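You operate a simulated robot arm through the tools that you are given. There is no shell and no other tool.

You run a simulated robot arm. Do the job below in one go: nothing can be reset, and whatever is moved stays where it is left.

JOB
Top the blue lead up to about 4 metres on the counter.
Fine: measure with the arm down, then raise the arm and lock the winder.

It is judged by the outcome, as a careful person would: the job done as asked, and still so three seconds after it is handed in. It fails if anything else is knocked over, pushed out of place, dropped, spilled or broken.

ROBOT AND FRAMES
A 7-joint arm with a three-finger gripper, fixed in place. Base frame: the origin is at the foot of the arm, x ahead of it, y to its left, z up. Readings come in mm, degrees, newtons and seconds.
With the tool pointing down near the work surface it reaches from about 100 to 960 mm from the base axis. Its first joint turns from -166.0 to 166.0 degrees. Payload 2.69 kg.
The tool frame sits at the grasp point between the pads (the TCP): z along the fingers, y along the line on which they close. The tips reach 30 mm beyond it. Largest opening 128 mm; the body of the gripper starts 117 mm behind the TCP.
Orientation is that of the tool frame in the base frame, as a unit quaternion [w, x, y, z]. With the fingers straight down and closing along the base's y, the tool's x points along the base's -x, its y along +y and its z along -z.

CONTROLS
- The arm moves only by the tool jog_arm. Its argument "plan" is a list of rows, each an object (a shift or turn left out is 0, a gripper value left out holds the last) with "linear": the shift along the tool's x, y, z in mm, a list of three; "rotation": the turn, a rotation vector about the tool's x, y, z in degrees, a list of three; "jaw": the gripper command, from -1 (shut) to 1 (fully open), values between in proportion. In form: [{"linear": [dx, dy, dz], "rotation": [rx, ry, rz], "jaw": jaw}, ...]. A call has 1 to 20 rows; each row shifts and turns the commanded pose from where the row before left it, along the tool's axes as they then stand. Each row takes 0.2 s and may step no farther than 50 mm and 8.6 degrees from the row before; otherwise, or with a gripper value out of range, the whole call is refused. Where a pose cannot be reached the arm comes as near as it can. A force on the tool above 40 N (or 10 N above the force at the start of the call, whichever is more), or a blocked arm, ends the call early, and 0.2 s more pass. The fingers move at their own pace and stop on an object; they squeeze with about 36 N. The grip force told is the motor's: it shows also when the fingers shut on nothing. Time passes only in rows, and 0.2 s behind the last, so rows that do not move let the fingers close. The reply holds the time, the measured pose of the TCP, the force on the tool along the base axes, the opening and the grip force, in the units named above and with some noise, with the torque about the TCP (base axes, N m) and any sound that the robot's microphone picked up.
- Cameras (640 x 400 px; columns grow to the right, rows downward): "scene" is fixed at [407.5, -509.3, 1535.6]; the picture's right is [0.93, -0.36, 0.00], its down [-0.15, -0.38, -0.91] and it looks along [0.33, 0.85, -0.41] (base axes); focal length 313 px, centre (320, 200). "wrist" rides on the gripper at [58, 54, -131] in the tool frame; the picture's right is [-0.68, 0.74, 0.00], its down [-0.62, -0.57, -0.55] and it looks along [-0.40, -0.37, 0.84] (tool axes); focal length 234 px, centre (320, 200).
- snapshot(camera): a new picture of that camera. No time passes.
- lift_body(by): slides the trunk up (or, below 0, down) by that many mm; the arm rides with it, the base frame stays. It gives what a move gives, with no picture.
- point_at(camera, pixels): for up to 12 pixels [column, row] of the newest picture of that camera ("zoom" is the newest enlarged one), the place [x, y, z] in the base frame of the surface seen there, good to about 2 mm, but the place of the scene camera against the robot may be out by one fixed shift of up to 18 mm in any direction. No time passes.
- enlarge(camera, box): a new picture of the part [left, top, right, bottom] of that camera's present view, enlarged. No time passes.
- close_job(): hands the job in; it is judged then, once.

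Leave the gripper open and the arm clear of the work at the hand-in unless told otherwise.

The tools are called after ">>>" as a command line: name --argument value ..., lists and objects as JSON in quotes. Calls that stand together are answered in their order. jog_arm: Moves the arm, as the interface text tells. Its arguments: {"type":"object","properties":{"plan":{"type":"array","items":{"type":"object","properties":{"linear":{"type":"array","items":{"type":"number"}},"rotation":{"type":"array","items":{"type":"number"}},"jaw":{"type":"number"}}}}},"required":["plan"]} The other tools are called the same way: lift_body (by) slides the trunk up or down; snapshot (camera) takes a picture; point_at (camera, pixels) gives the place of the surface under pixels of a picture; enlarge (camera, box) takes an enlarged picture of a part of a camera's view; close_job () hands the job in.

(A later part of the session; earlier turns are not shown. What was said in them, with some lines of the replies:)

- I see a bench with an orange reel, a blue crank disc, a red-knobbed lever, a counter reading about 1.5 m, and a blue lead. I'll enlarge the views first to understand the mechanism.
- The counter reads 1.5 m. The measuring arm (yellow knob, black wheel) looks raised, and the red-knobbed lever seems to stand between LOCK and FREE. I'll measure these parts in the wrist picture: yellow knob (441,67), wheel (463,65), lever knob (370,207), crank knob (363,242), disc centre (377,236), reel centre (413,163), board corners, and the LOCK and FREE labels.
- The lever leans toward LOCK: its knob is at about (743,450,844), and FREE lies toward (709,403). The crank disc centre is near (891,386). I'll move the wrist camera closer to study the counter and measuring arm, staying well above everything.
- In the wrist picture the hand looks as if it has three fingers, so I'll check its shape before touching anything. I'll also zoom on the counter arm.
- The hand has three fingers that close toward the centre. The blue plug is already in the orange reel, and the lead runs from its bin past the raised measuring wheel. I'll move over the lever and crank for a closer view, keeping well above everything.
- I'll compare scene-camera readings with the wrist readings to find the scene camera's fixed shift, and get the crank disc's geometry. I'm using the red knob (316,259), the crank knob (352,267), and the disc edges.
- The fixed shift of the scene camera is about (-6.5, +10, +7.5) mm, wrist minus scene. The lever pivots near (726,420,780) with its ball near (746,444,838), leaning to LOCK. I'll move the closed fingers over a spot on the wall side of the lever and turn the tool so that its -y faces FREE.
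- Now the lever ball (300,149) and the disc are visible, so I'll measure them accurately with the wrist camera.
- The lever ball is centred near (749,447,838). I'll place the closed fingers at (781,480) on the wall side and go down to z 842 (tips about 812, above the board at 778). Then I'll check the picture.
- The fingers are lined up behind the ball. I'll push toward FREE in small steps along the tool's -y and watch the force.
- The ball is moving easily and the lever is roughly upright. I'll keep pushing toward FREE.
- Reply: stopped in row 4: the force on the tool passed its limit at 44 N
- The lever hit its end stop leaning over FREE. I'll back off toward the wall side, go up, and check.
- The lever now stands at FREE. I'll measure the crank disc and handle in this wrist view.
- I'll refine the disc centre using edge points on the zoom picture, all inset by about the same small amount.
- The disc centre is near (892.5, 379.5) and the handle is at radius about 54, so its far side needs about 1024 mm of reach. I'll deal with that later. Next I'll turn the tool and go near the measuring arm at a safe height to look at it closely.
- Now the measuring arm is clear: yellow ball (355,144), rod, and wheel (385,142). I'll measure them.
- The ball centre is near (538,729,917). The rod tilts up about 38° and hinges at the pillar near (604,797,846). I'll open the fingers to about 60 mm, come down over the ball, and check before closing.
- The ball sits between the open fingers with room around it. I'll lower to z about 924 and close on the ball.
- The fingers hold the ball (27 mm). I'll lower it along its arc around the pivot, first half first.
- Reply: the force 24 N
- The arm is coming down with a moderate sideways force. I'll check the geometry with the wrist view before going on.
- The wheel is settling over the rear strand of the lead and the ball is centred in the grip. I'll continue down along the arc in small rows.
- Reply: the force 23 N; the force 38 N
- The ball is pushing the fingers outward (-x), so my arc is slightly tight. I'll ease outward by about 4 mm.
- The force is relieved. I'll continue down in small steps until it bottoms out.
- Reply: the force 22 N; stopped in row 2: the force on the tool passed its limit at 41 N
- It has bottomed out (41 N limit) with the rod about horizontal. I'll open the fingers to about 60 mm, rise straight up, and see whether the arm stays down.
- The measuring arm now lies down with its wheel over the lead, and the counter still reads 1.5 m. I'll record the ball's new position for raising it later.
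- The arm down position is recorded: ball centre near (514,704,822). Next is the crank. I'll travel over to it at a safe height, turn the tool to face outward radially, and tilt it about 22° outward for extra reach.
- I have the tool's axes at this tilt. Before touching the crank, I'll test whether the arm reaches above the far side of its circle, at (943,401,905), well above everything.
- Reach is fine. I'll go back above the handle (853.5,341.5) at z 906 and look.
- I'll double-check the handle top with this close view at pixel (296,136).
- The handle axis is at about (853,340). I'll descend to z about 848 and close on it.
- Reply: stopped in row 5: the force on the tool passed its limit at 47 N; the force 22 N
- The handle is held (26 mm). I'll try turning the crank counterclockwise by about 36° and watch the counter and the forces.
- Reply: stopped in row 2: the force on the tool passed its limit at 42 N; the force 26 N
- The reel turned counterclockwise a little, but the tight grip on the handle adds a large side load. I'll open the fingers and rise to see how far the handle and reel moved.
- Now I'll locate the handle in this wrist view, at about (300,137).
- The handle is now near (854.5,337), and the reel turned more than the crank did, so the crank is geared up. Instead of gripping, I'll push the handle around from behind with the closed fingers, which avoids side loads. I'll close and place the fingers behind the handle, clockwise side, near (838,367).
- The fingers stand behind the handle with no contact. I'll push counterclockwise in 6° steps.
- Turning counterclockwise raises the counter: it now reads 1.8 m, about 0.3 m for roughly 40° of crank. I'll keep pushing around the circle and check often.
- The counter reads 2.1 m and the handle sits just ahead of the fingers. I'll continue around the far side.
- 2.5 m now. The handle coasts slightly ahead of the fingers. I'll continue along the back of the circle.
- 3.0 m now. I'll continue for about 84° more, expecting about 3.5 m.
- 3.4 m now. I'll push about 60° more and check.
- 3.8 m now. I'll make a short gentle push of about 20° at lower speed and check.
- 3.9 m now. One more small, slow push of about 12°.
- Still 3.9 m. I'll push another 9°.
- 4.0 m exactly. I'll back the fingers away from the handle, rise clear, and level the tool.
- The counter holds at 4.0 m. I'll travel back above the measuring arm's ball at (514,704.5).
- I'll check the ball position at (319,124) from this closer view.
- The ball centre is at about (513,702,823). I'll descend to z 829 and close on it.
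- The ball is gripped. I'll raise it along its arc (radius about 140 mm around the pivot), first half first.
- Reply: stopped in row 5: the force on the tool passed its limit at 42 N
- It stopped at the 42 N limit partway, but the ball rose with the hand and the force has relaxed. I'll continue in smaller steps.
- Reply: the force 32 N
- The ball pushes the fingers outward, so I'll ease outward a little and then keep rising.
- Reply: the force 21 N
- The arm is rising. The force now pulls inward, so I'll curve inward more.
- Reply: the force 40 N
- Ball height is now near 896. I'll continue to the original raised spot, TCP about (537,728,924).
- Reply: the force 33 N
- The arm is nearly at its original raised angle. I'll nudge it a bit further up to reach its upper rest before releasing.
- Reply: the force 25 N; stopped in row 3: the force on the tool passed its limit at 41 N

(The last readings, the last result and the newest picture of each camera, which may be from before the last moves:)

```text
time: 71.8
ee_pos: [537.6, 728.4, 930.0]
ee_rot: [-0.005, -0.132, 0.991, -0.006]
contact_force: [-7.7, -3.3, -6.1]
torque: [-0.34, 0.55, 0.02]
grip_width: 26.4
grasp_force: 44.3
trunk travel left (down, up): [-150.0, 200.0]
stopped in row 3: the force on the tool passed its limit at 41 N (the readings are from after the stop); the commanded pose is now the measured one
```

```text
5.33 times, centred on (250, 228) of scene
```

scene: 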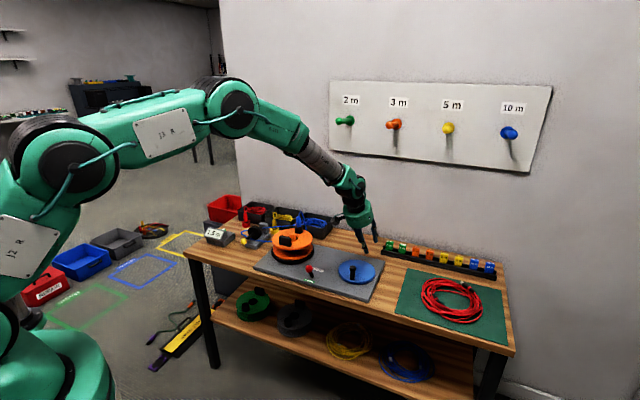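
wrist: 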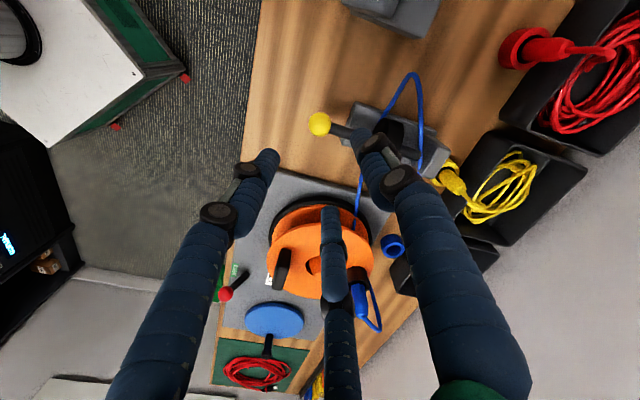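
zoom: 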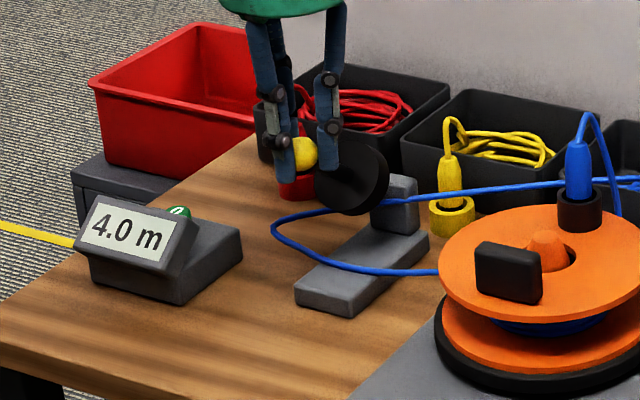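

It no longer moves, so it is at its upper stop. I'll open the fingers without moving and see whether the arm stays up before I withdraw.

>>> jog_arm --plan '[{"jaw": -0.4}, {"jaw": -0.05}, {"jaw": -0.05}, {}]'

>>> enlarge --camera "scene" --box '[190, 190, 310, 265]'

>>> snapshot --camera "wrist"

```text
time: 72.8
ee_pos: [538.4, 729.5, 932.6]
ee_rot: [-0.004, -0.132, 0.991, -0.004]
contact_force: [0.4, -0.8, -0.6]
torque: [0.02, 0.01, -0.01]
grip_width: 60.6
grasp_force: 0.1
trunk travel left (down, up): [-150.0, 200.0]
```

```text
5.33 times, centred on (250, 228) of scene
```

zoom: 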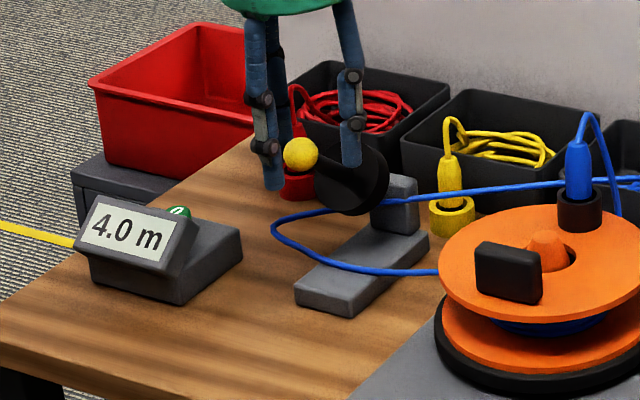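

```text
taken
```

wrist: 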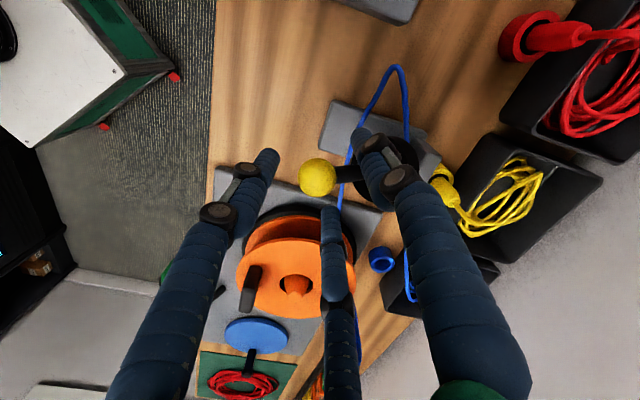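

The measuring arm stays up. I'll rise straight clear, then travel to the front (FREE) side of the lock lever at a safe height.

>>> jog_arm --plan '[{"linear": [0, 0, -35]}, {"linear": [0, 0, -42]}, {"linear": [0, 0, -42]}, {"linear": [0, 0, -42]}, {"jaw": -1}, {"linear": [-4.3, -42.9, 0], "jaw": -1}, {"linear": [-4.3, -42.9, 0]}, {"linear": [-4.3, -42.9, 0]}, {"linear": [-4.3, -42.9, 0]}, {"linear": [-4.3, -42.9, 0]}, {"linear": [-4.3, -42.9, 0]}, {"linear": [-4.3, -42.9, 0]}, {"linear": [-4.3, -42.9, 0]}, {"linear": [-4.3, -42.9, 0]}, {}]'

>>> jog_arm --plan '[{"rotation": [0, 0, 7.1]}, {"rotation": [0, 0, 7.1]}, {"rotation": [0, 0, 7.1]}, {"rotation": [0, 0, 7.1]}, {"rotation": [0, 0, 7.1]}, {"rotation": [0, 0, 7.1]}, {"rotation": [0, 0, 7.1]}, {"rotation": [0, 0, 7.1]}, {}]'

>>> snapshot --camera "wrist"

>>> enlarge --camera "scene" --box '[190, 190, 410, 310]'

```text
time: 76.0
ee_pos: [678.4, 367.4, 1095.6]
ee_rot: [-0.003, -0.132, 0.991, -0.003]
contact_force: [-0.1, -0.7, 0.1]
torque: [0.08, 0.01, -0.01]
grip_width: 2.0
grasp_force: 31.6
trunk travel left (down, up): [-150.0, 200.0]
```

```text
time: 78.0
ee_pos: [678.2, 368.5, 1095.2]
ee_rot: [-0.001, 0.357, 0.934, -0.005]
contact_force: [0.0, -0.1, 0.3]
torque: [0.03, 0.03, -0.01]
grip_width: 2.1
grasp_force: 31.7
trunk travel left (down, up): [-150.0, 200.0]
```

```text
taken
```

wrist: 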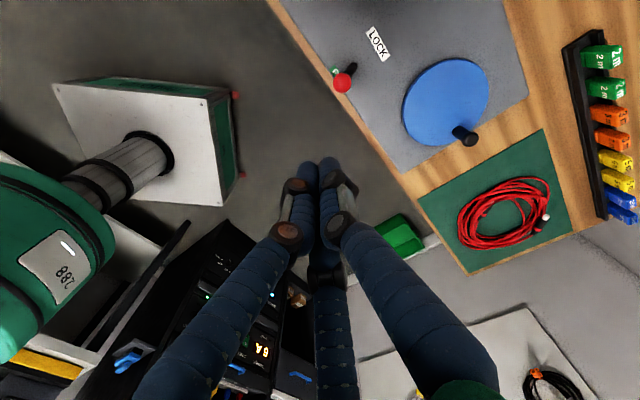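

```text
2.91 times, centred on (300, 250) of scene
```

zoom: 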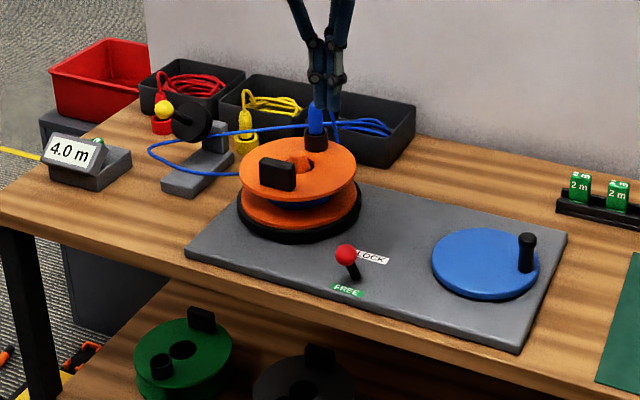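

I'll verify the lever ball position at (342,83).

>>> point_at --camera "wrist" --pixels '[[342, 83], [335, 83], [349, 83], [342, 91], [356, 66], [377, 44]]'

```text
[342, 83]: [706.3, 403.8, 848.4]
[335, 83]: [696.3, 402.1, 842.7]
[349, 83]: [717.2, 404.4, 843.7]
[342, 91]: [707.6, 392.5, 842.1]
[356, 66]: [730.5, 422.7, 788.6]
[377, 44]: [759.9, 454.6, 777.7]
```

I'm lined up 46 mm in front of the ball. I'll go down to z 842 and check.

>>> jog_arm --plan '[{"linear": [0, 0, 45]}, {"linear": [0, 0, 45]}, {"linear": [0, 0, 45]}, {"linear": [0, 0, 45]}, {"linear": [0, 0, 45]}, {"linear": [0, 0, 28]}, {}]'

>>> enlarge --camera "scene" --box '[250, 200, 400, 300]'

```text
time: 79.6
ee_pos: [676.6, 363.5, 841.7]
ee_rot: [-0.001, 0.356, 0.935, -0.006]
contact_force: [0.0, -0.9, 0.5]
torque: [-0.04, 0.03, 0.02]
grip_width: 2.2
grasp_force: 31.3
trunk travel left (down, up): [-150.0, 200.0]
```

```text
4.00 times, centred on (325, 250) of scene
```

zoom: 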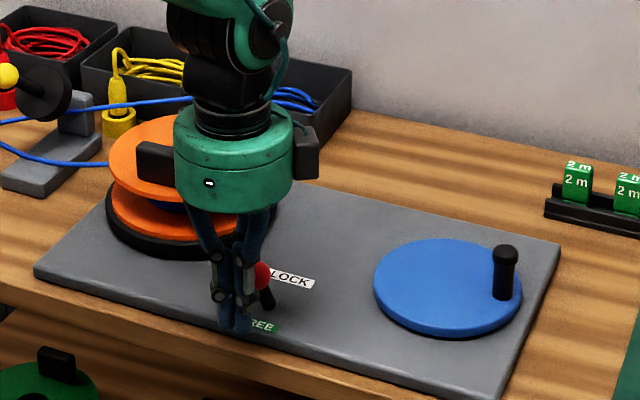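

Now I'll push toward LOCK along the tool's +y.

>>> jog_arm --plan '[{"linear": [2.5, 6, 0]}, {"linear": [0, 10, 0]}, {"linear": [0, 10, 0]}, {"linear": [0, 10, 0]}, {"linear": [0, 10, 0]}, {"linear": [0, 10, 0]}]'

>>> enlarge --camera "scene" --box '[250, 200, 400, 300]'

```text
time: 81.0
ee_pos: [710.8, 408.4, 841.6]
ee_rot: [-0.001, 0.356, 0.934, -0.006]
contact_force: [0.5, 0.6, 0.2]
torque: [-0.01, -0.02, -0.01]
grip_width: 2.0
grasp_force: 31.4
trunk travel left (down, up): [-150.0, 200.0]
```

```text
4.00 times, centred on (325, 250) of scene
```

zoom: 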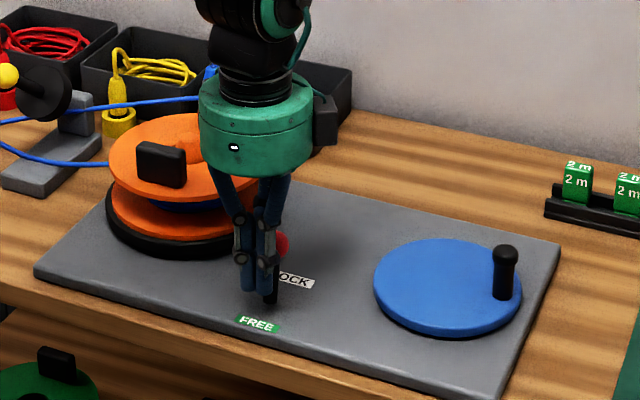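

The lever is passing upright. I'll keep pushing to its LOCK stop.

>>> jog_arm --plan '[{"linear": [0, 8, 0]}, {"linear": [0, 8, 0]}, {"linear": [0, 8, 0]}, {"linear": [0, 6, 0]}, {"linear": [0, 6, 0]}]'

>>> enlarge --camera "scene" --box '[250, 200, 400, 300]'

```text
time: 81.9
ee_pos: [723.9, 423.2, 841.7]
ee_rot: [-0.003, 0.356, 0.934, -0.01]
contact_force: [-14.8, -13.9, 20.3]
torque: [-0.26, 0.06, 0.1]
grip_width: 2.3
grasp_force: 31.3
trunk travel left (down, up): [-150.0, 200.0]
stopped in row 4: the force on the tool passed its limit at 51 N (the readings are from after the stop); the commanded pose is now the measured one
```

```text
4.00 times, centred on (325, 250) of scene
```

zoom: 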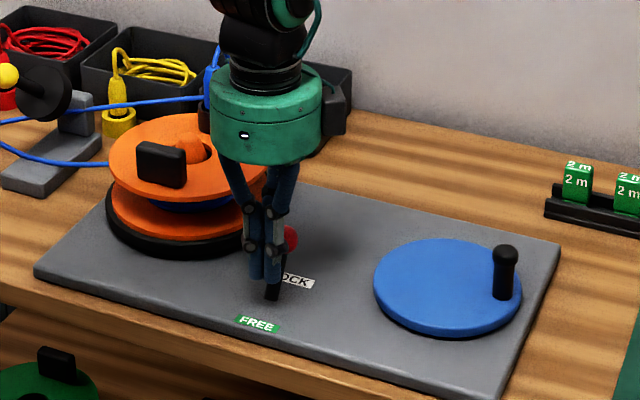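

Stopped by force at the mirror position of the FREE stop. I'll back off, rise, and check the lever.

>>> jog_arm --plan '[{"linear": [0, -12, 0]}, {"linear": [0, -25, 0]}, {"linear": [0, -12, -38]}, {"linear": [0, 0, -45]}, {"linear": [0, 0, -45]}, {"linear": [0, 0, -45]}, {"linear": [0, 0, -45]}, {}]'

>>> enlarge --camera "scene" --box '[290, 245, 390, 308]'

>>> snapshot --camera "wrist"

>>> enlarge --camera "scene" --box '[190, 190, 410, 310]'

```text
time: 83.7
ee_pos: [693.9, 391.8, 1060.1]
ee_rot: [-0.003, 0.356, 0.934, -0.01]
contact_force: [-0.1, 0.1, -0.2]
torque: [0.02, -0.03, 0.03]
grip_width: 2.2
grasp_force: 31.3
trunk travel left (down, up): [-150.0, 200.0]
```

```text
6.35 times, centred on (340, 276) of scene
```

zoom: 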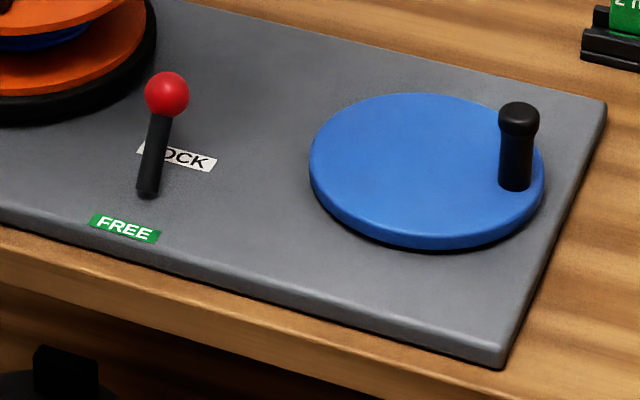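

```text
taken
```

wrist: 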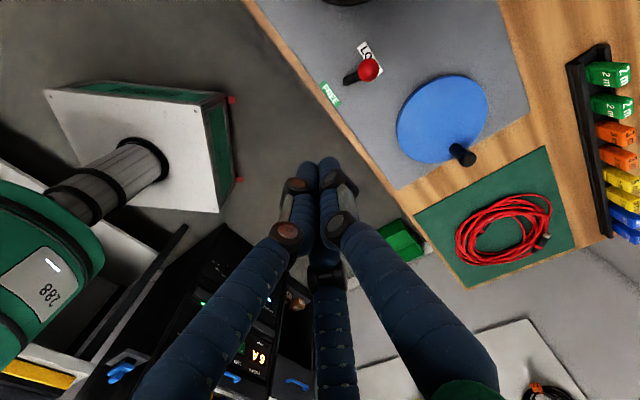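

```text
2.91 times, centred on (300, 250) of scene
```

zoom: 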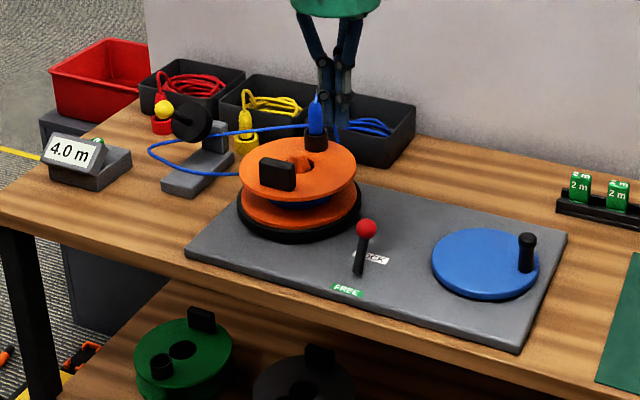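

The lever is back exactly at LOCK, the measuring arm is up, and the counter reads 4.0 m. I'll rise, move back from the bench, and open the gripper.

>>> jog_arm --plan '[{"linear": [0, 0, -45]}, {"linear": [0, 0, -45]}, {"linear": [0, -40, -20], "jaw": 1}, {"linear": [0, -40, 0], "jaw": 1}, {"linear": [0, -40, 0], "jaw": 1}, {}, {}]'

>>> snapshot --camera "scene"

>>> enlarge --camera "scene" --box '[190, 190, 410, 310]'

```text
time: 85.3
ee_pos: [618.9, 304.0, 1170.6]
ee_rot: [-0.004, 0.356, 0.934, -0.009]
contact_force: [0.1, -0.1, -0.2]
torque: [-0.01, 0.06, -0.01]
grip_width: 127.6
grasp_force: 0.1
trunk travel left (down, up): [-150.0, 200.0]
```

```text
taken
```

scene: 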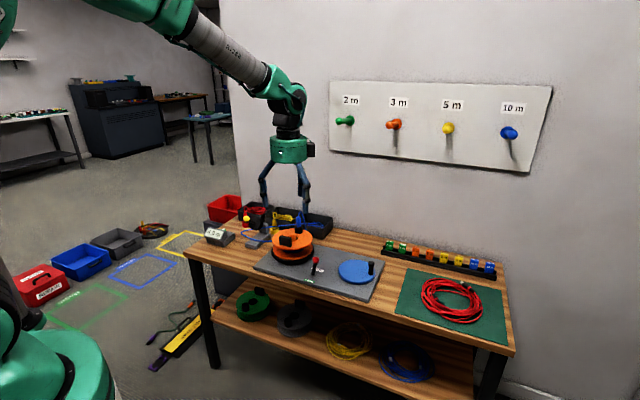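

```text
2.91 times, centred on (300, 250) of scene
```

zoom: 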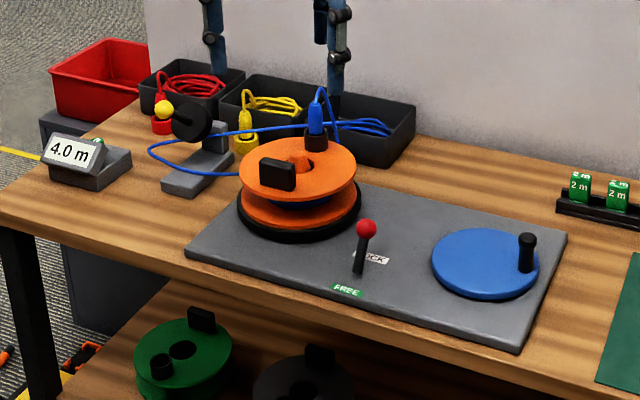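

The counter reads 4.0 m, the measuring arm is raised, and the winder lever is at LOCK. Nothing else has moved, the gripper is open, and the robot is clear of the bench. I'm handing the job in.

>>> close_job

```text
The job is handed in.
```

The blue lead is topped up from 1.5 m to 4.0 m on the counter, and I've handed the job in.

I measured with the arm down on the lead, then raised it and moved the winder lever back to LOCK. The counter still read 4.0 m after that. In the last pictures nothing else on the bench looked disturbed. The gripper is open and clear of the bench.
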